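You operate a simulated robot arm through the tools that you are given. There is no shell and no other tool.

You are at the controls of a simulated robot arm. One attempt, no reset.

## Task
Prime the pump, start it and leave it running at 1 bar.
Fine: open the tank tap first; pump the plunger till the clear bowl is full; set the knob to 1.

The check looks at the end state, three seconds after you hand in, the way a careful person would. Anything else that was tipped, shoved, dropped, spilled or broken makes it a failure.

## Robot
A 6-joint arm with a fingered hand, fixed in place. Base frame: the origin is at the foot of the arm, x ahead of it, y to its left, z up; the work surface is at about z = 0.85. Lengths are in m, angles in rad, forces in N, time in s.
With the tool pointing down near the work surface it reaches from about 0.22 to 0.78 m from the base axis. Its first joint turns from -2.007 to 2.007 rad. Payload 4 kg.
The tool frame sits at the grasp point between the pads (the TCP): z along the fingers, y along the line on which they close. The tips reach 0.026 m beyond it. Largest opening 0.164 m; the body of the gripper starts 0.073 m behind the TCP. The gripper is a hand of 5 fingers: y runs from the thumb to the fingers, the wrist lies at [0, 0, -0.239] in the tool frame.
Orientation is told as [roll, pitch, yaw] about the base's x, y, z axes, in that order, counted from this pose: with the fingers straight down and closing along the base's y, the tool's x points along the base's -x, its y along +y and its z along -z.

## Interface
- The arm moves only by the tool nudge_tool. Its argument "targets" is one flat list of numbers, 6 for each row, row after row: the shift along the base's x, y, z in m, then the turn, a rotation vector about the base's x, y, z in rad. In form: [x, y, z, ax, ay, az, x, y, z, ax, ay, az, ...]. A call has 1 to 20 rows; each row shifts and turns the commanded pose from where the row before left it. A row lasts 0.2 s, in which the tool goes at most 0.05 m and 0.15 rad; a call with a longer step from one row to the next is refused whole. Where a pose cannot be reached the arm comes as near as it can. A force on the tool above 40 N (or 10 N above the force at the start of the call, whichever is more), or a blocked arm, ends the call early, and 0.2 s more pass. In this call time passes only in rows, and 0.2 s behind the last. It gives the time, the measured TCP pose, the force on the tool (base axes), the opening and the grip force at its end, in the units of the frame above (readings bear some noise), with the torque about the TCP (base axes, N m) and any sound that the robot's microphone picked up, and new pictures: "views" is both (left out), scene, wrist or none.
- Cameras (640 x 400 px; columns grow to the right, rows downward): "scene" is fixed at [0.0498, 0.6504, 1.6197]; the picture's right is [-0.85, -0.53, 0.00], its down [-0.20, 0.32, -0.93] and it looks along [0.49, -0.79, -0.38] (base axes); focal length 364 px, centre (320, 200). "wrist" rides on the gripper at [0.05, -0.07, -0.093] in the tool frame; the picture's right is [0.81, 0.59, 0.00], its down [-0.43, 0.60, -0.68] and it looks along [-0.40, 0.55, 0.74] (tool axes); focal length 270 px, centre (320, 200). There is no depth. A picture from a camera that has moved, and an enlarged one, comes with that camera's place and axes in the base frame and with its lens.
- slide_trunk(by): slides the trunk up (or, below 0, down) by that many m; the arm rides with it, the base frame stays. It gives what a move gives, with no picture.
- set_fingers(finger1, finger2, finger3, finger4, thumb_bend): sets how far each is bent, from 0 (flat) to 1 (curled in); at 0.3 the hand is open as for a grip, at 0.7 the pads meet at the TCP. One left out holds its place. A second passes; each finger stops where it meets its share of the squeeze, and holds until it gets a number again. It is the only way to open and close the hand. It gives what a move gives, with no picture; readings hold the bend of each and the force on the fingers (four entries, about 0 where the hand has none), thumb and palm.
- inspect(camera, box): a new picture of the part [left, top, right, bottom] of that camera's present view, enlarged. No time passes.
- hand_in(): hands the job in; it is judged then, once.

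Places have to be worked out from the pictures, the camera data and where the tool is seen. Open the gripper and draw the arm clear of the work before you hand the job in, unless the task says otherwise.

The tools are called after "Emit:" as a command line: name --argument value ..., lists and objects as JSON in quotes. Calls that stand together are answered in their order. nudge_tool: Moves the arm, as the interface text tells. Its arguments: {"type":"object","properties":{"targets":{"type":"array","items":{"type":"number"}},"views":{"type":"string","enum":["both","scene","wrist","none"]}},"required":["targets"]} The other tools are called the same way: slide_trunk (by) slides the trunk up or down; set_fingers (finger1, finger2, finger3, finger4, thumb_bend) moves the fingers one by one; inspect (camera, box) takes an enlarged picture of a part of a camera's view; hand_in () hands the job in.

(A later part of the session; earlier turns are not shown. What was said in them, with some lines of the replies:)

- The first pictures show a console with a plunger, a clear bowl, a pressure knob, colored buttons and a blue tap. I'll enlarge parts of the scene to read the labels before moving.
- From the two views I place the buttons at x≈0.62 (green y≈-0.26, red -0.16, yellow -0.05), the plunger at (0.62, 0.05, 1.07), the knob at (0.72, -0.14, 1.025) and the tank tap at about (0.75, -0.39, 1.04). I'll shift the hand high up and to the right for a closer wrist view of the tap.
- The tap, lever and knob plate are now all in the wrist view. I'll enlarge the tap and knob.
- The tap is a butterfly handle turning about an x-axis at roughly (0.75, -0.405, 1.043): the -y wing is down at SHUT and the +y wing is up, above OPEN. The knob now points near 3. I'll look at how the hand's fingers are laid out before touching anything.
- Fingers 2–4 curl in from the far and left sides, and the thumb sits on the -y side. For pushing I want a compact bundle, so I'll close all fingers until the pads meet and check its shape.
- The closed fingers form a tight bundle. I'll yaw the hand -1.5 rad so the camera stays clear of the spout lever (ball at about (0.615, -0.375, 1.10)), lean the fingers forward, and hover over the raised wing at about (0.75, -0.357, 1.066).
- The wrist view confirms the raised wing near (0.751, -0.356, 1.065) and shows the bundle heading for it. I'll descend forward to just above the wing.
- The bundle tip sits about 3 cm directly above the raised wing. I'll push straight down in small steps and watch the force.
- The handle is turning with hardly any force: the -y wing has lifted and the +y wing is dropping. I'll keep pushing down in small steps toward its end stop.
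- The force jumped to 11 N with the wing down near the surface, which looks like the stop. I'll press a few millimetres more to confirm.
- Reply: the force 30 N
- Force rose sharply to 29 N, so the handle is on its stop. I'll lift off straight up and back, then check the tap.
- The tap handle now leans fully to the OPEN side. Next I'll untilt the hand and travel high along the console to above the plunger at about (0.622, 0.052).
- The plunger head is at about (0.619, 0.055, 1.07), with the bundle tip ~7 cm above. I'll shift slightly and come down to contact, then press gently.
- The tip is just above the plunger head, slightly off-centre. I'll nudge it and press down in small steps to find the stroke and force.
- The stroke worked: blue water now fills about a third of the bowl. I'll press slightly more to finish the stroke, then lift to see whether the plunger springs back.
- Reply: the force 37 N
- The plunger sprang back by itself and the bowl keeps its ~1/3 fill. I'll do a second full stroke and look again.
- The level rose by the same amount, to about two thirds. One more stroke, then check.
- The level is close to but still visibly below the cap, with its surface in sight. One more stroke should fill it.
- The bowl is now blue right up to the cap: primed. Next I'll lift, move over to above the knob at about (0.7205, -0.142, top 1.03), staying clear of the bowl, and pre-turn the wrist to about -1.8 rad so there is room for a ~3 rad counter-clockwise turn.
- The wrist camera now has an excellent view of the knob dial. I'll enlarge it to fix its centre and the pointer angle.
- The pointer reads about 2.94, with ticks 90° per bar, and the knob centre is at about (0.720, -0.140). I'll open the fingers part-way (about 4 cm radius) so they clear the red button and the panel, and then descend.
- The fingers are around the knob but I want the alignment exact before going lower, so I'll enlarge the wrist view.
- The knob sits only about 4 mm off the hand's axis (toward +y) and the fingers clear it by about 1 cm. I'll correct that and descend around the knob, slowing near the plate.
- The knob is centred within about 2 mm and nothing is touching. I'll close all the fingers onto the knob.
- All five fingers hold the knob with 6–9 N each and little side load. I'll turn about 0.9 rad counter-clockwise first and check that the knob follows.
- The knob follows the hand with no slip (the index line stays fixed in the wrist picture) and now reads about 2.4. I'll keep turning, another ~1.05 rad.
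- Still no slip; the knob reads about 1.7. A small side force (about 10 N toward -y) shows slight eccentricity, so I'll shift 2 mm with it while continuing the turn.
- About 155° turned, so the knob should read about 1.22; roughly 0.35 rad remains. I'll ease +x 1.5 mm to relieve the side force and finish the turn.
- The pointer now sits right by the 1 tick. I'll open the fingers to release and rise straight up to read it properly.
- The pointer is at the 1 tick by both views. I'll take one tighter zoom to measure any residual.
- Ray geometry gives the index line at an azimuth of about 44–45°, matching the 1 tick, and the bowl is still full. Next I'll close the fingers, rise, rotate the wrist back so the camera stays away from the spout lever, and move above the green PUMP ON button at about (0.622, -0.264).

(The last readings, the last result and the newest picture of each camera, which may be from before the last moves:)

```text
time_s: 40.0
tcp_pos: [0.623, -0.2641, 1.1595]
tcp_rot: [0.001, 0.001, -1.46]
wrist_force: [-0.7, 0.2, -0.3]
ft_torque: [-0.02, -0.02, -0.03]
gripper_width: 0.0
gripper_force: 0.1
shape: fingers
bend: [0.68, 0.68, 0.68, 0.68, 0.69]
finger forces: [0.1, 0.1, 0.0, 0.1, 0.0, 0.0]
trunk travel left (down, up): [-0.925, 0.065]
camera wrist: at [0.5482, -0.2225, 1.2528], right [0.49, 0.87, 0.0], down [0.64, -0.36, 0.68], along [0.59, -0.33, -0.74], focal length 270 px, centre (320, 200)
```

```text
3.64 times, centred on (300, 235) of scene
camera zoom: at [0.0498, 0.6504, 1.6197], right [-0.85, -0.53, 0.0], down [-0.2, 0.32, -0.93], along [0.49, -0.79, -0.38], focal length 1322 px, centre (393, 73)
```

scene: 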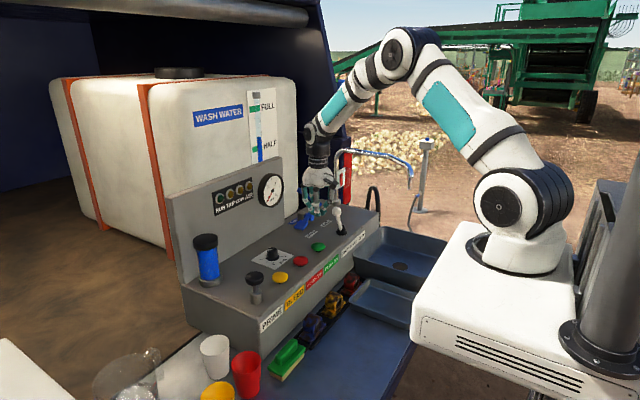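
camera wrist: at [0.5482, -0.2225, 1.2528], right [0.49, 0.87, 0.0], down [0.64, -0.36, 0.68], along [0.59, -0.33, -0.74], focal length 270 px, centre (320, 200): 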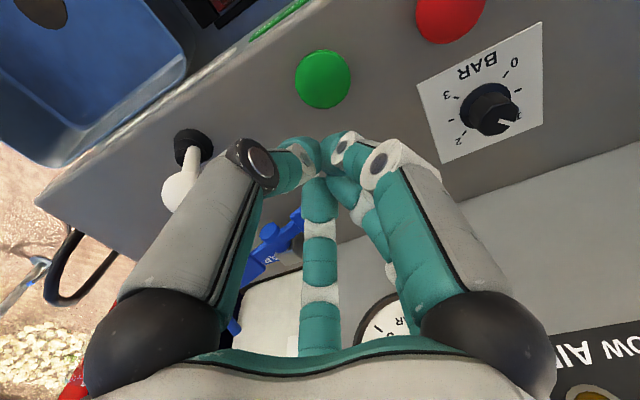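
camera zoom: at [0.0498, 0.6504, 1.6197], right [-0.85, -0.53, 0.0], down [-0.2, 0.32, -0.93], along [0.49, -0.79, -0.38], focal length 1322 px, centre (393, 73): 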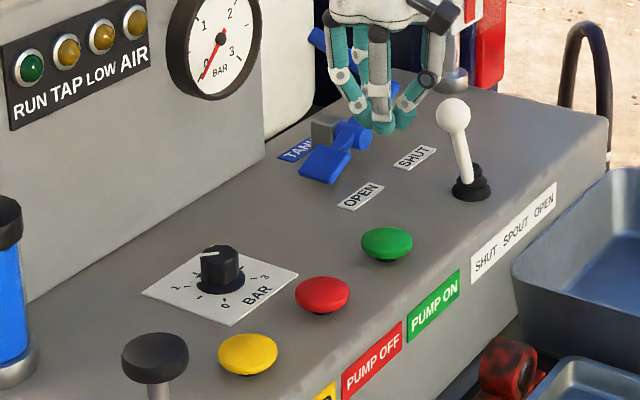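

The green button is about 3 mm off axis toward (-x, +y), and the lever is well clear. I'll correct and descend to just above the button.

Emit:
nudge_tool --targets '[-0.002, 0.002, -0.03, 0, 0, 0, 0, 0, -0.03, 0, 0, 0, 0, 0, -0.025, 0, 0, 0, 0, 0, -0.012, 0, 0, 0]' --views "both"

Emit:
inspect --camera "scene" --box '[240, 180, 360, 290]'

```text
time_s: 41.0
tcp_pos: [0.6217, -0.263, 1.0642]
tcp_rot: [0.0, 0.0, -1.461]
wrist_force: [-0.3, -0.7, 0.5]
ft_torque: [-0.01, -0.03, -0.02]
gripper_width: 0.0
gripper_force: 0.1
shape: fingers
bend: [0.68, 0.68, 0.68, 0.68, 0.69]
finger forces: [0.0, 0.1, 0.0, 0.1, 0.0, 0.0]
trunk travel left (down, up): [-0.925, 0.065]
camera wrist: at [0.5474, -0.2209, 1.1578], right [0.49, 0.87, 0.0], down [0.64, -0.36, 0.68], along [0.59, -0.33, -0.74], focal length 270 px, centre (320, 200)
```

scene: 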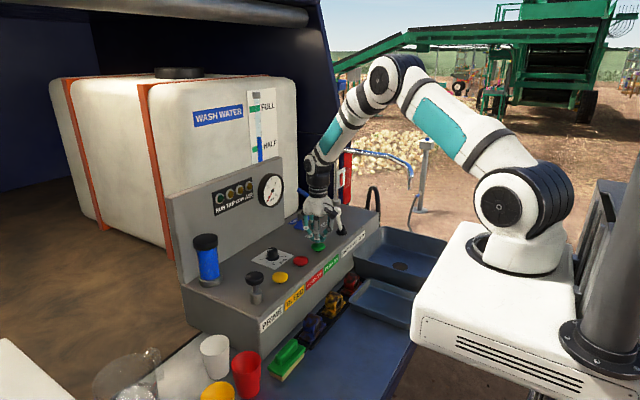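
wrist: 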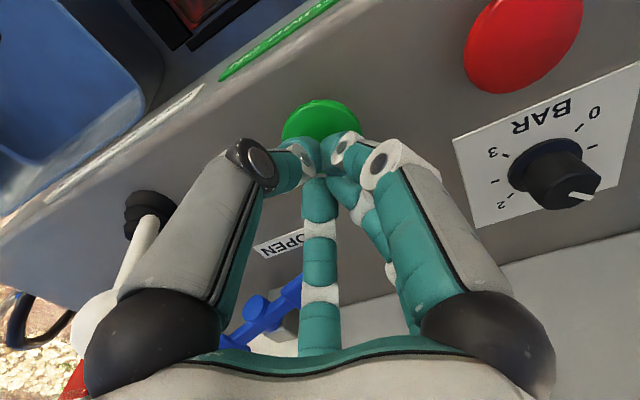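

```text
3.64 times, centred on (300, 235) of scene
camera zoom: at [0.0498, 0.6504, 1.6197], right [-0.85, -0.53, 0.0], down [-0.2, 0.32, -0.93], along [0.49, -0.79, -0.38], focal length 1322 px, centre (393, 73)
```

zoom: 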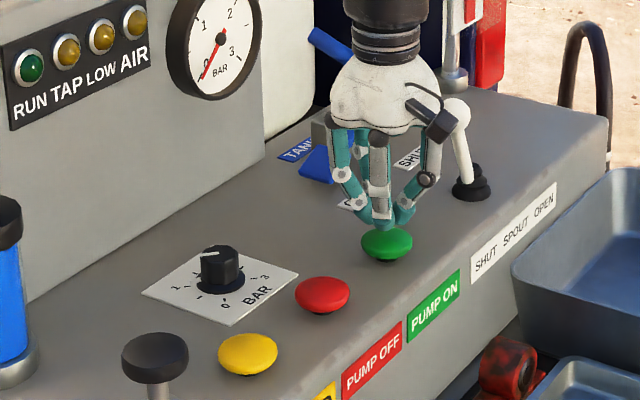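

The tip is just above the green button with the lever still clear. I'll press down in small steps and listen.

Emit:
nudge_tool --targets '[0, 0, -0.005, 0, 0, 0, 0, 0, -0.005, 0, 0, 0, 0, 0, -0.004, 0, 0, 0, 0, 0, -0.004, 0, 0, 0]' --views "scene"

Emit:
inspect --camera "scene" --box '[180, 170, 340, 290]'

```text
time_s: 42.0
tcp_pos: [0.6216, -0.2628, 1.0466]
tcp_rot: [0.001, 0.0, -1.46]
wrist_force: [0.0, -0.7, 2.3]
ft_torque: [-0.05, 0.0, -0.01]
gripper_width: 0.0
gripper_force: 0.1
shape: fingers
bend: [0.68, 0.68, 0.68, 0.68, 0.69]
finger forces: [0.0, 0.1, 0.0, 0.0, 0.0, 0.1]
trunk travel left (down, up): [-0.925, 0.065]
heard: click
```

scene: 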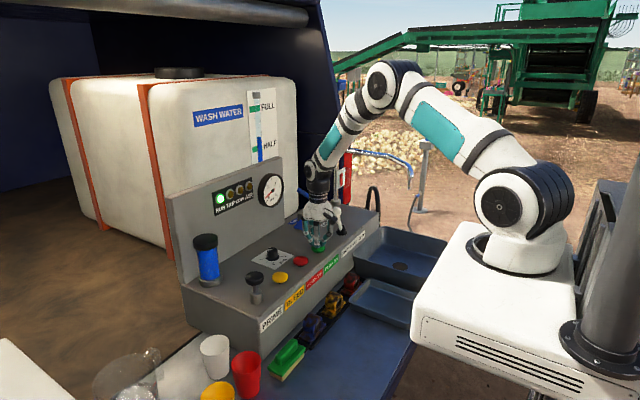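

```text
3.33 times, centred on (260, 230) of scene
camera zoom: at [0.0498, 0.6504, 1.6197], right [-0.85, -0.53, 0.0], down [-0.2, 0.32, -0.93], along [0.49, -0.79, -0.38], focal length 1212 px, centre (520, 100)
```

zoom: 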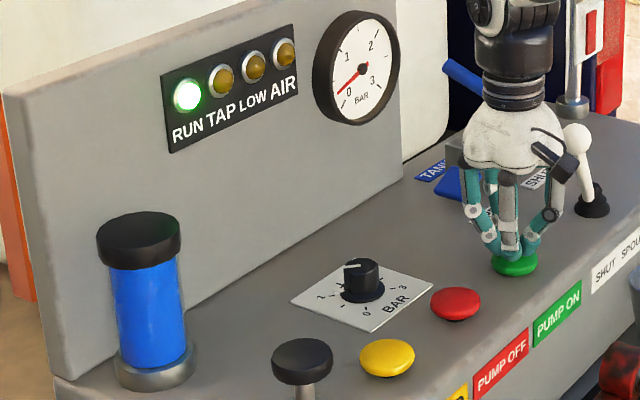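

A click, and the RUN lamp lit green with the gauge starting to rise. I'll lift off the button straight up and watch the gauge and warning lamps.

Emit:
nudge_tool --targets '[0, 0, 0.02, 0, 0, 0, 0, 0, 0.04, 0, 0, 0, 0, 0, 0.045, 0, 0, 0, 0, 0, 0.045, 0, 0, 0, 0, 0, 0.02, 0, 0, 0]' --views "both"

Emit:
inspect --camera "scene" --box '[200, 165, 300, 225]'

Emit:
inspect --camera "scene" --box '[180, 170, 360, 310]'

```text
time_s: 43.2
tcp_pos: [0.624, -0.259, 1.213]
tcp_rot: [0.0, 0.0, -1.46]
wrist_force: [0.2, -0.4, 0.5]
ft_torque: [0.0, -0.02, 0.04]
gripper_width: 0.0
gripper_force: 0.0
shape: fingers
bend: [0.68, 0.68, 0.68, 0.68, 0.69]
finger forces: [0.0, 0.0, 0.0, 0.0, 0.0, 0.1]
trunk travel left (down, up): [-0.925, 0.065]
camera wrist: at [0.5478, -0.218, 1.3063], right [0.49, 0.87, 0.0], down [0.64, -0.36, 0.68], along [0.59, -0.33, -0.74], focal length 270 px, centre (320, 200)
```

scene: 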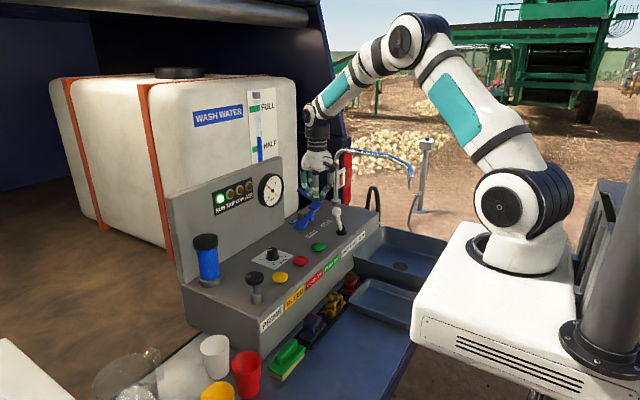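
wrist: 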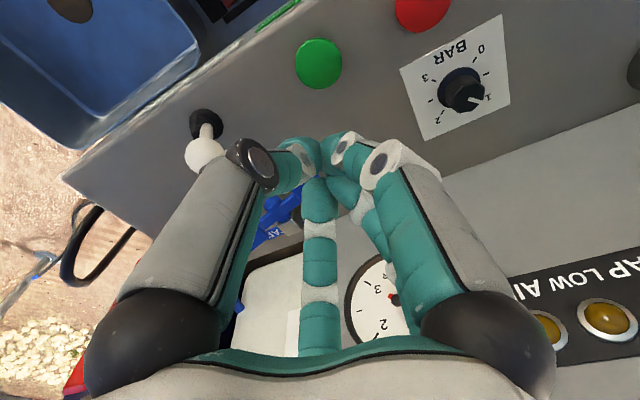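

```text
6.40 times, centred on (250, 195) of scene
camera zoom: at [0.0498, 0.6504, 1.6197], right [-0.85, -0.53, 0.0], down [-0.2, 0.32, -0.93], along [0.49, -0.79, -0.38], focal length 2327 px, centre (768, 232)
```

zoom: 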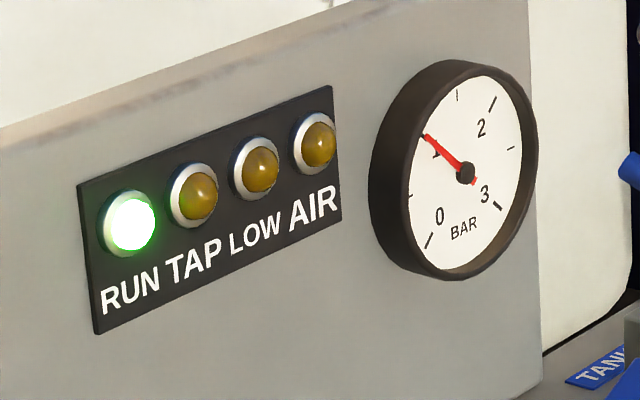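

```text
2.86 times, centred on (270, 240) of scene
camera zoom: at [0.0498, 0.6504, 1.6197], right [-0.85, -0.53, 0.0], down [-0.2, 0.32, -0.93], along [0.49, -0.79, -0.38], focal length 1039 px, centre (463, 86)
```

zoom: 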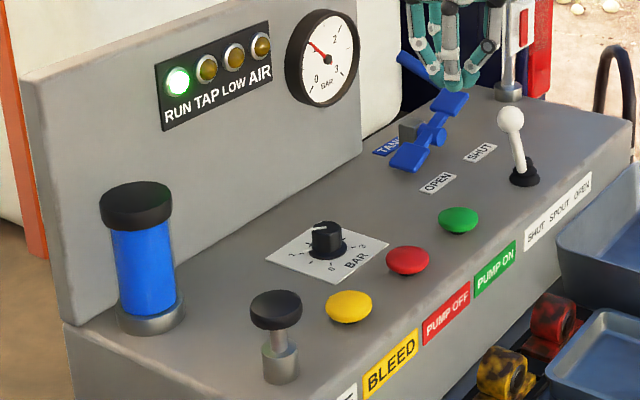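

RUN is lit, no warning lamps, and the gauge needle is on 1 bar. I'll now draw the arm up and back clear of the console and open the hand, then re-check stability.

Emit:
nudge_tool --targets '[0, 0, 0.045, 0, 0, 0, -0.02, 0, 0.04, 0, 0, 0, -0.03, 0, 0.035, 0, 0, 0, -0.035, 0, 0.03, 0, 0, 0, -0.035, 0, 0.02, 0, 0, 0, -0.035, 0, 0.015, 0, 0, 0, -0.025, 0, 0.005, 0, 0, 0]' --views "none"

Emit:
set_fingers --finger1 0.3 --finger2 0.3 --finger3 0.3 --finger4 0.3 --thumb_bend 0.3

Emit:
nudge_tool --targets '[0, 0, 0, 0, 0, 0, 0, 0, 0, 0, 0, 0, 0, 0, 0, 0, 0, 0, 0, 0, 0, 0, 0, 0, 0, 0, 0, 0, 0, 0, 0, 0, 0, 0, 0, 0, 0, 0, 0, 0, 0, 0, 0, 0, 0, 0, 0, 0, 0, 0, 0, 0, 0, 0, 0, 0, 0, 0, 0, 0]' --views "both"

Emit:
inspect --camera "scene" --box '[200, 165, 300, 225]'

Emit:
inspect --camera "scene" --box '[180, 170, 360, 310]'

Emit:
inspect --camera "scene" --box '[255, 240, 295, 270]'

```text
time_s: 44.8
tcp_pos: [0.4402, -0.26, 1.4041]
tcp_rot: [0.001, 0.0, -1.459]
wrist_force: [-0.2, -0.3, 0.5]
ft_torque: [0.01, -0.03, 0.01]
gripper_width: 0.0
gripper_force: 0.1
shape: fingers
bend: [0.68, 0.68, 0.68, 0.68, 0.69]
finger forces: [0.0, 0.0, 0.0, 0.0, 0.1, 0.0]
trunk travel left (down, up): [-0.925, 0.065]
```

```text
time_s: 45.8
tcp_pos: [0.441, -0.2605, 1.4034]
tcp_rot: [0.0, 0.001, -1.46]
wrist_force: [0.2, -0.2, 0.3]
ft_torque: [0.03, 0.01, 0.01]
gripper_width: 0.0906
gripper_force: 0.0
shape: fingers
bend: [0.3, 0.3, 0.3, 0.3, 0.3]
finger forces: [0.1, 0.0, 0.0, 0.1, 0.0, 0.1]
trunk travel left (down, up): [-0.925, 0.065]
```

```text
time_s: 48.0
tcp_pos: [0.4414, -0.2602, 1.4047]
tcp_rot: [-0.001, 0.001, -1.46]
wrist_force: [0.3, -0.3, 1.3]
ft_torque: [-0.03, -0.04, -0.01]
gripper_width: 0.0904
gripper_force: 0.0
shape: fingers
bend: [0.3, 0.3, 0.3, 0.3, 0.3]
finger forces: [0.0, 0.1, 0.0, 0.1, 0.0, 0.1]
trunk travel left (down, up): [-0.925, 0.065]
camera wrist: at [0.3666, -0.2184, 1.4965], right [0.49, 0.87, 0.0], down [0.64, -0.36, 0.68], along [0.59, -0.33, -0.74], focal length 270 px, centre (320, 200)
```

scene: 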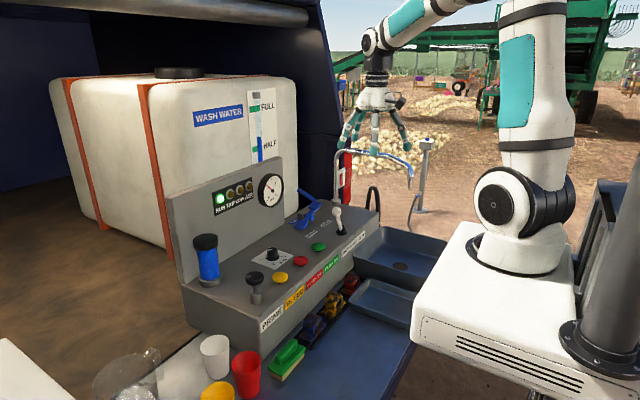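
wrist: 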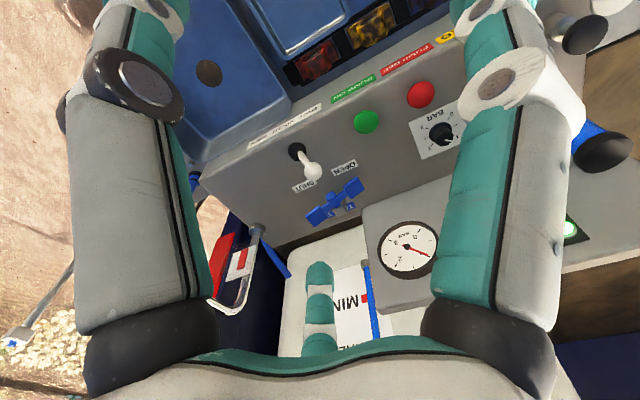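

```text
6.40 times, centred on (250, 195) of scene
camera zoom: at [0.0498, 0.6504, 1.6197], right [-0.85, -0.53, 0.0], down [-0.2, 0.32, -0.93], along [0.49, -0.79, -0.38], focal length 2327 px, centre (768, 232)
```

zoom: 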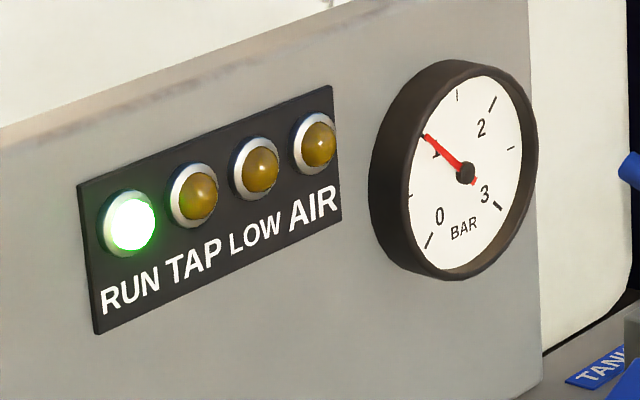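

```text
2.86 times, centred on (270, 240) of scene
camera zoom: at [0.0498, 0.6504, 1.6197], right [-0.85, -0.53, 0.0], down [-0.2, 0.32, -0.93], along [0.49, -0.79, -0.38], focal length 1039 px, centre (463, 86)
```

zoom: 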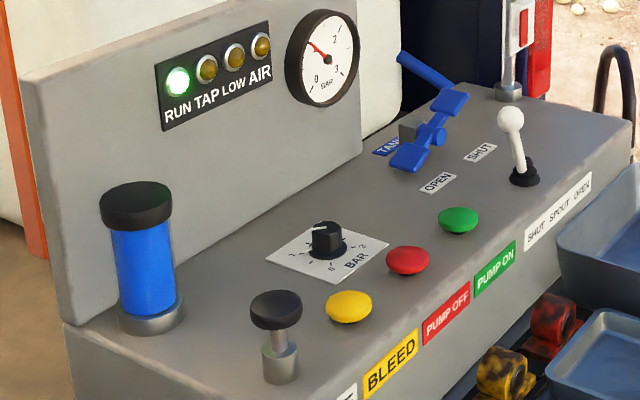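

```text
13.33 times, centred on (275, 255) of scene
camera zoom: at [0.0498, 0.6504, 1.6197], right [-0.85, -0.53, 0.0], down [-0.2, 0.32, -0.93], along [0.49, -0.79, -0.38], focal length 4847 px, centre (920, -533)
```

zoom: 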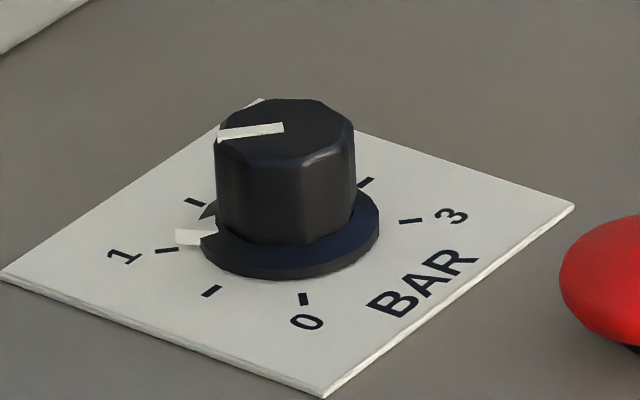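

Five seconds on, everything holds: RUN lit, warning lamps off, bowl full, spout still shut and nothing displaced. I'll take one last close look at the gauge from the wrist camera to confirm the needle is on 1.

Emit:
inspect --camera "wrist" --box '[370, 210, 450, 280]'

Emit:
inspect --camera "scene" --box '[250, 165, 290, 215]'

Emit:
inspect --camera "scene" --box '[80, 220, 440, 400]'

```text
5.71 times, centred on (410, 245) of wrist
camera zoom: at [0.3666, -0.2184, 1.4965], right [0.49, 0.87, 0.0], down [0.64, -0.36, 0.68], along [0.59, -0.33, -0.74], focal length 1544 px, centre (-194, -57)
```

zoom: 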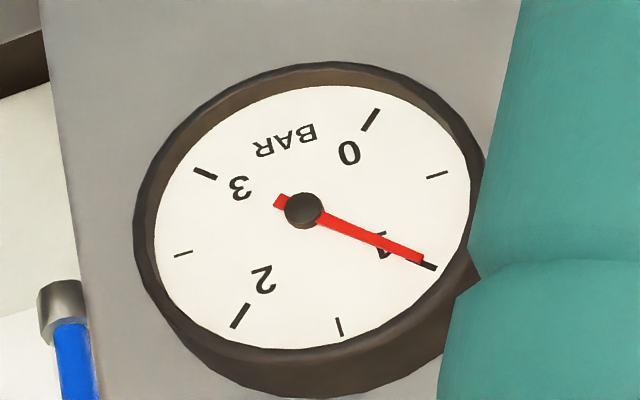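

```text
8.00 times, centred on (270, 190) of scene
camera zoom: at [0.0498, 0.6504, 1.6197], right [-0.85, -0.53, 0.0], down [-0.2, 0.32, -0.93], along [0.49, -0.79, -0.38], focal length 2908 px, centre (720, 280)
```

zoom: 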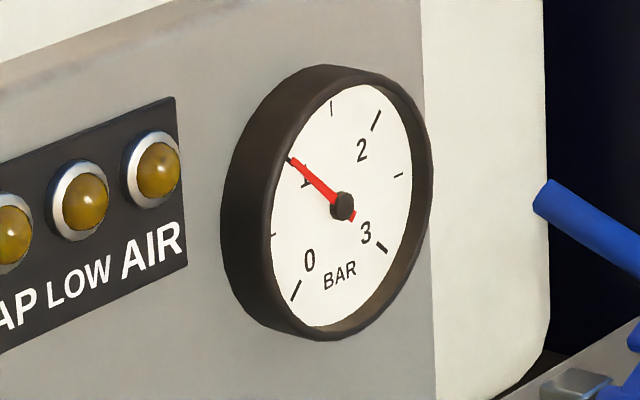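

```text
1.78 times, centred on (260, 310) of scene
camera zoom: at [0.0498, 0.6504, 1.6197], right [-0.85, -0.53, 0.0], down [-0.2, 0.32, -0.93], along [0.49, -0.79, -0.38], focal length 646 px, centre (427, 4)
```

zoom: 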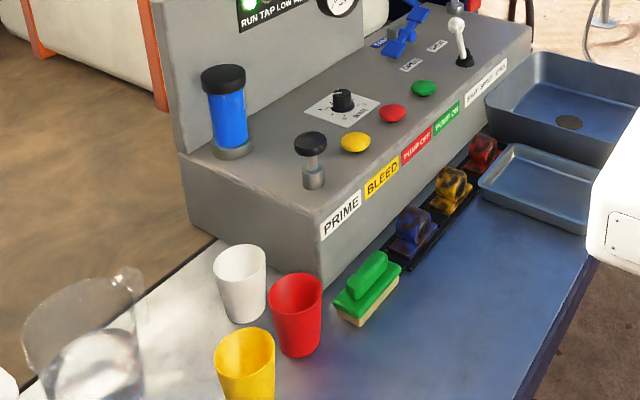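

Both close views put the gauge needle on the 1 bar mark, the RUN lamp is lit, the bowl is full, the tap is open and the cups and other items are undisturbed. The hand is open and clear, so I'm handing in.

Emit:
hand_in

```text
The job is handed in.
```

The pump is primed, running and holding at 1 bar, and I've handed the job in. I don't have the check's verdict.

- **Tank tap:** the handle is turned fully to the OPEN side, against its stop.
- **Priming:** four plunger strokes filled the clear bowl to the cap, and it stayed full afterwards.
- **Pressure:** I turned the knob from just under 3 to the 1 mark. The gauge needle was on 1 bar in close views from both cameras, and it hadn't moved about five seconds after I lifted off the button.
- **Pump:** one press of PUMP ON clicked and lit the green RUN lamp. The TAP, LOW and AIR warning lamps stayed off.

The spout lever is still at SHUT. In the last pictures the cups, brush and other items had not moved and nothing was spilled. The arm is drawn back with the hand open.
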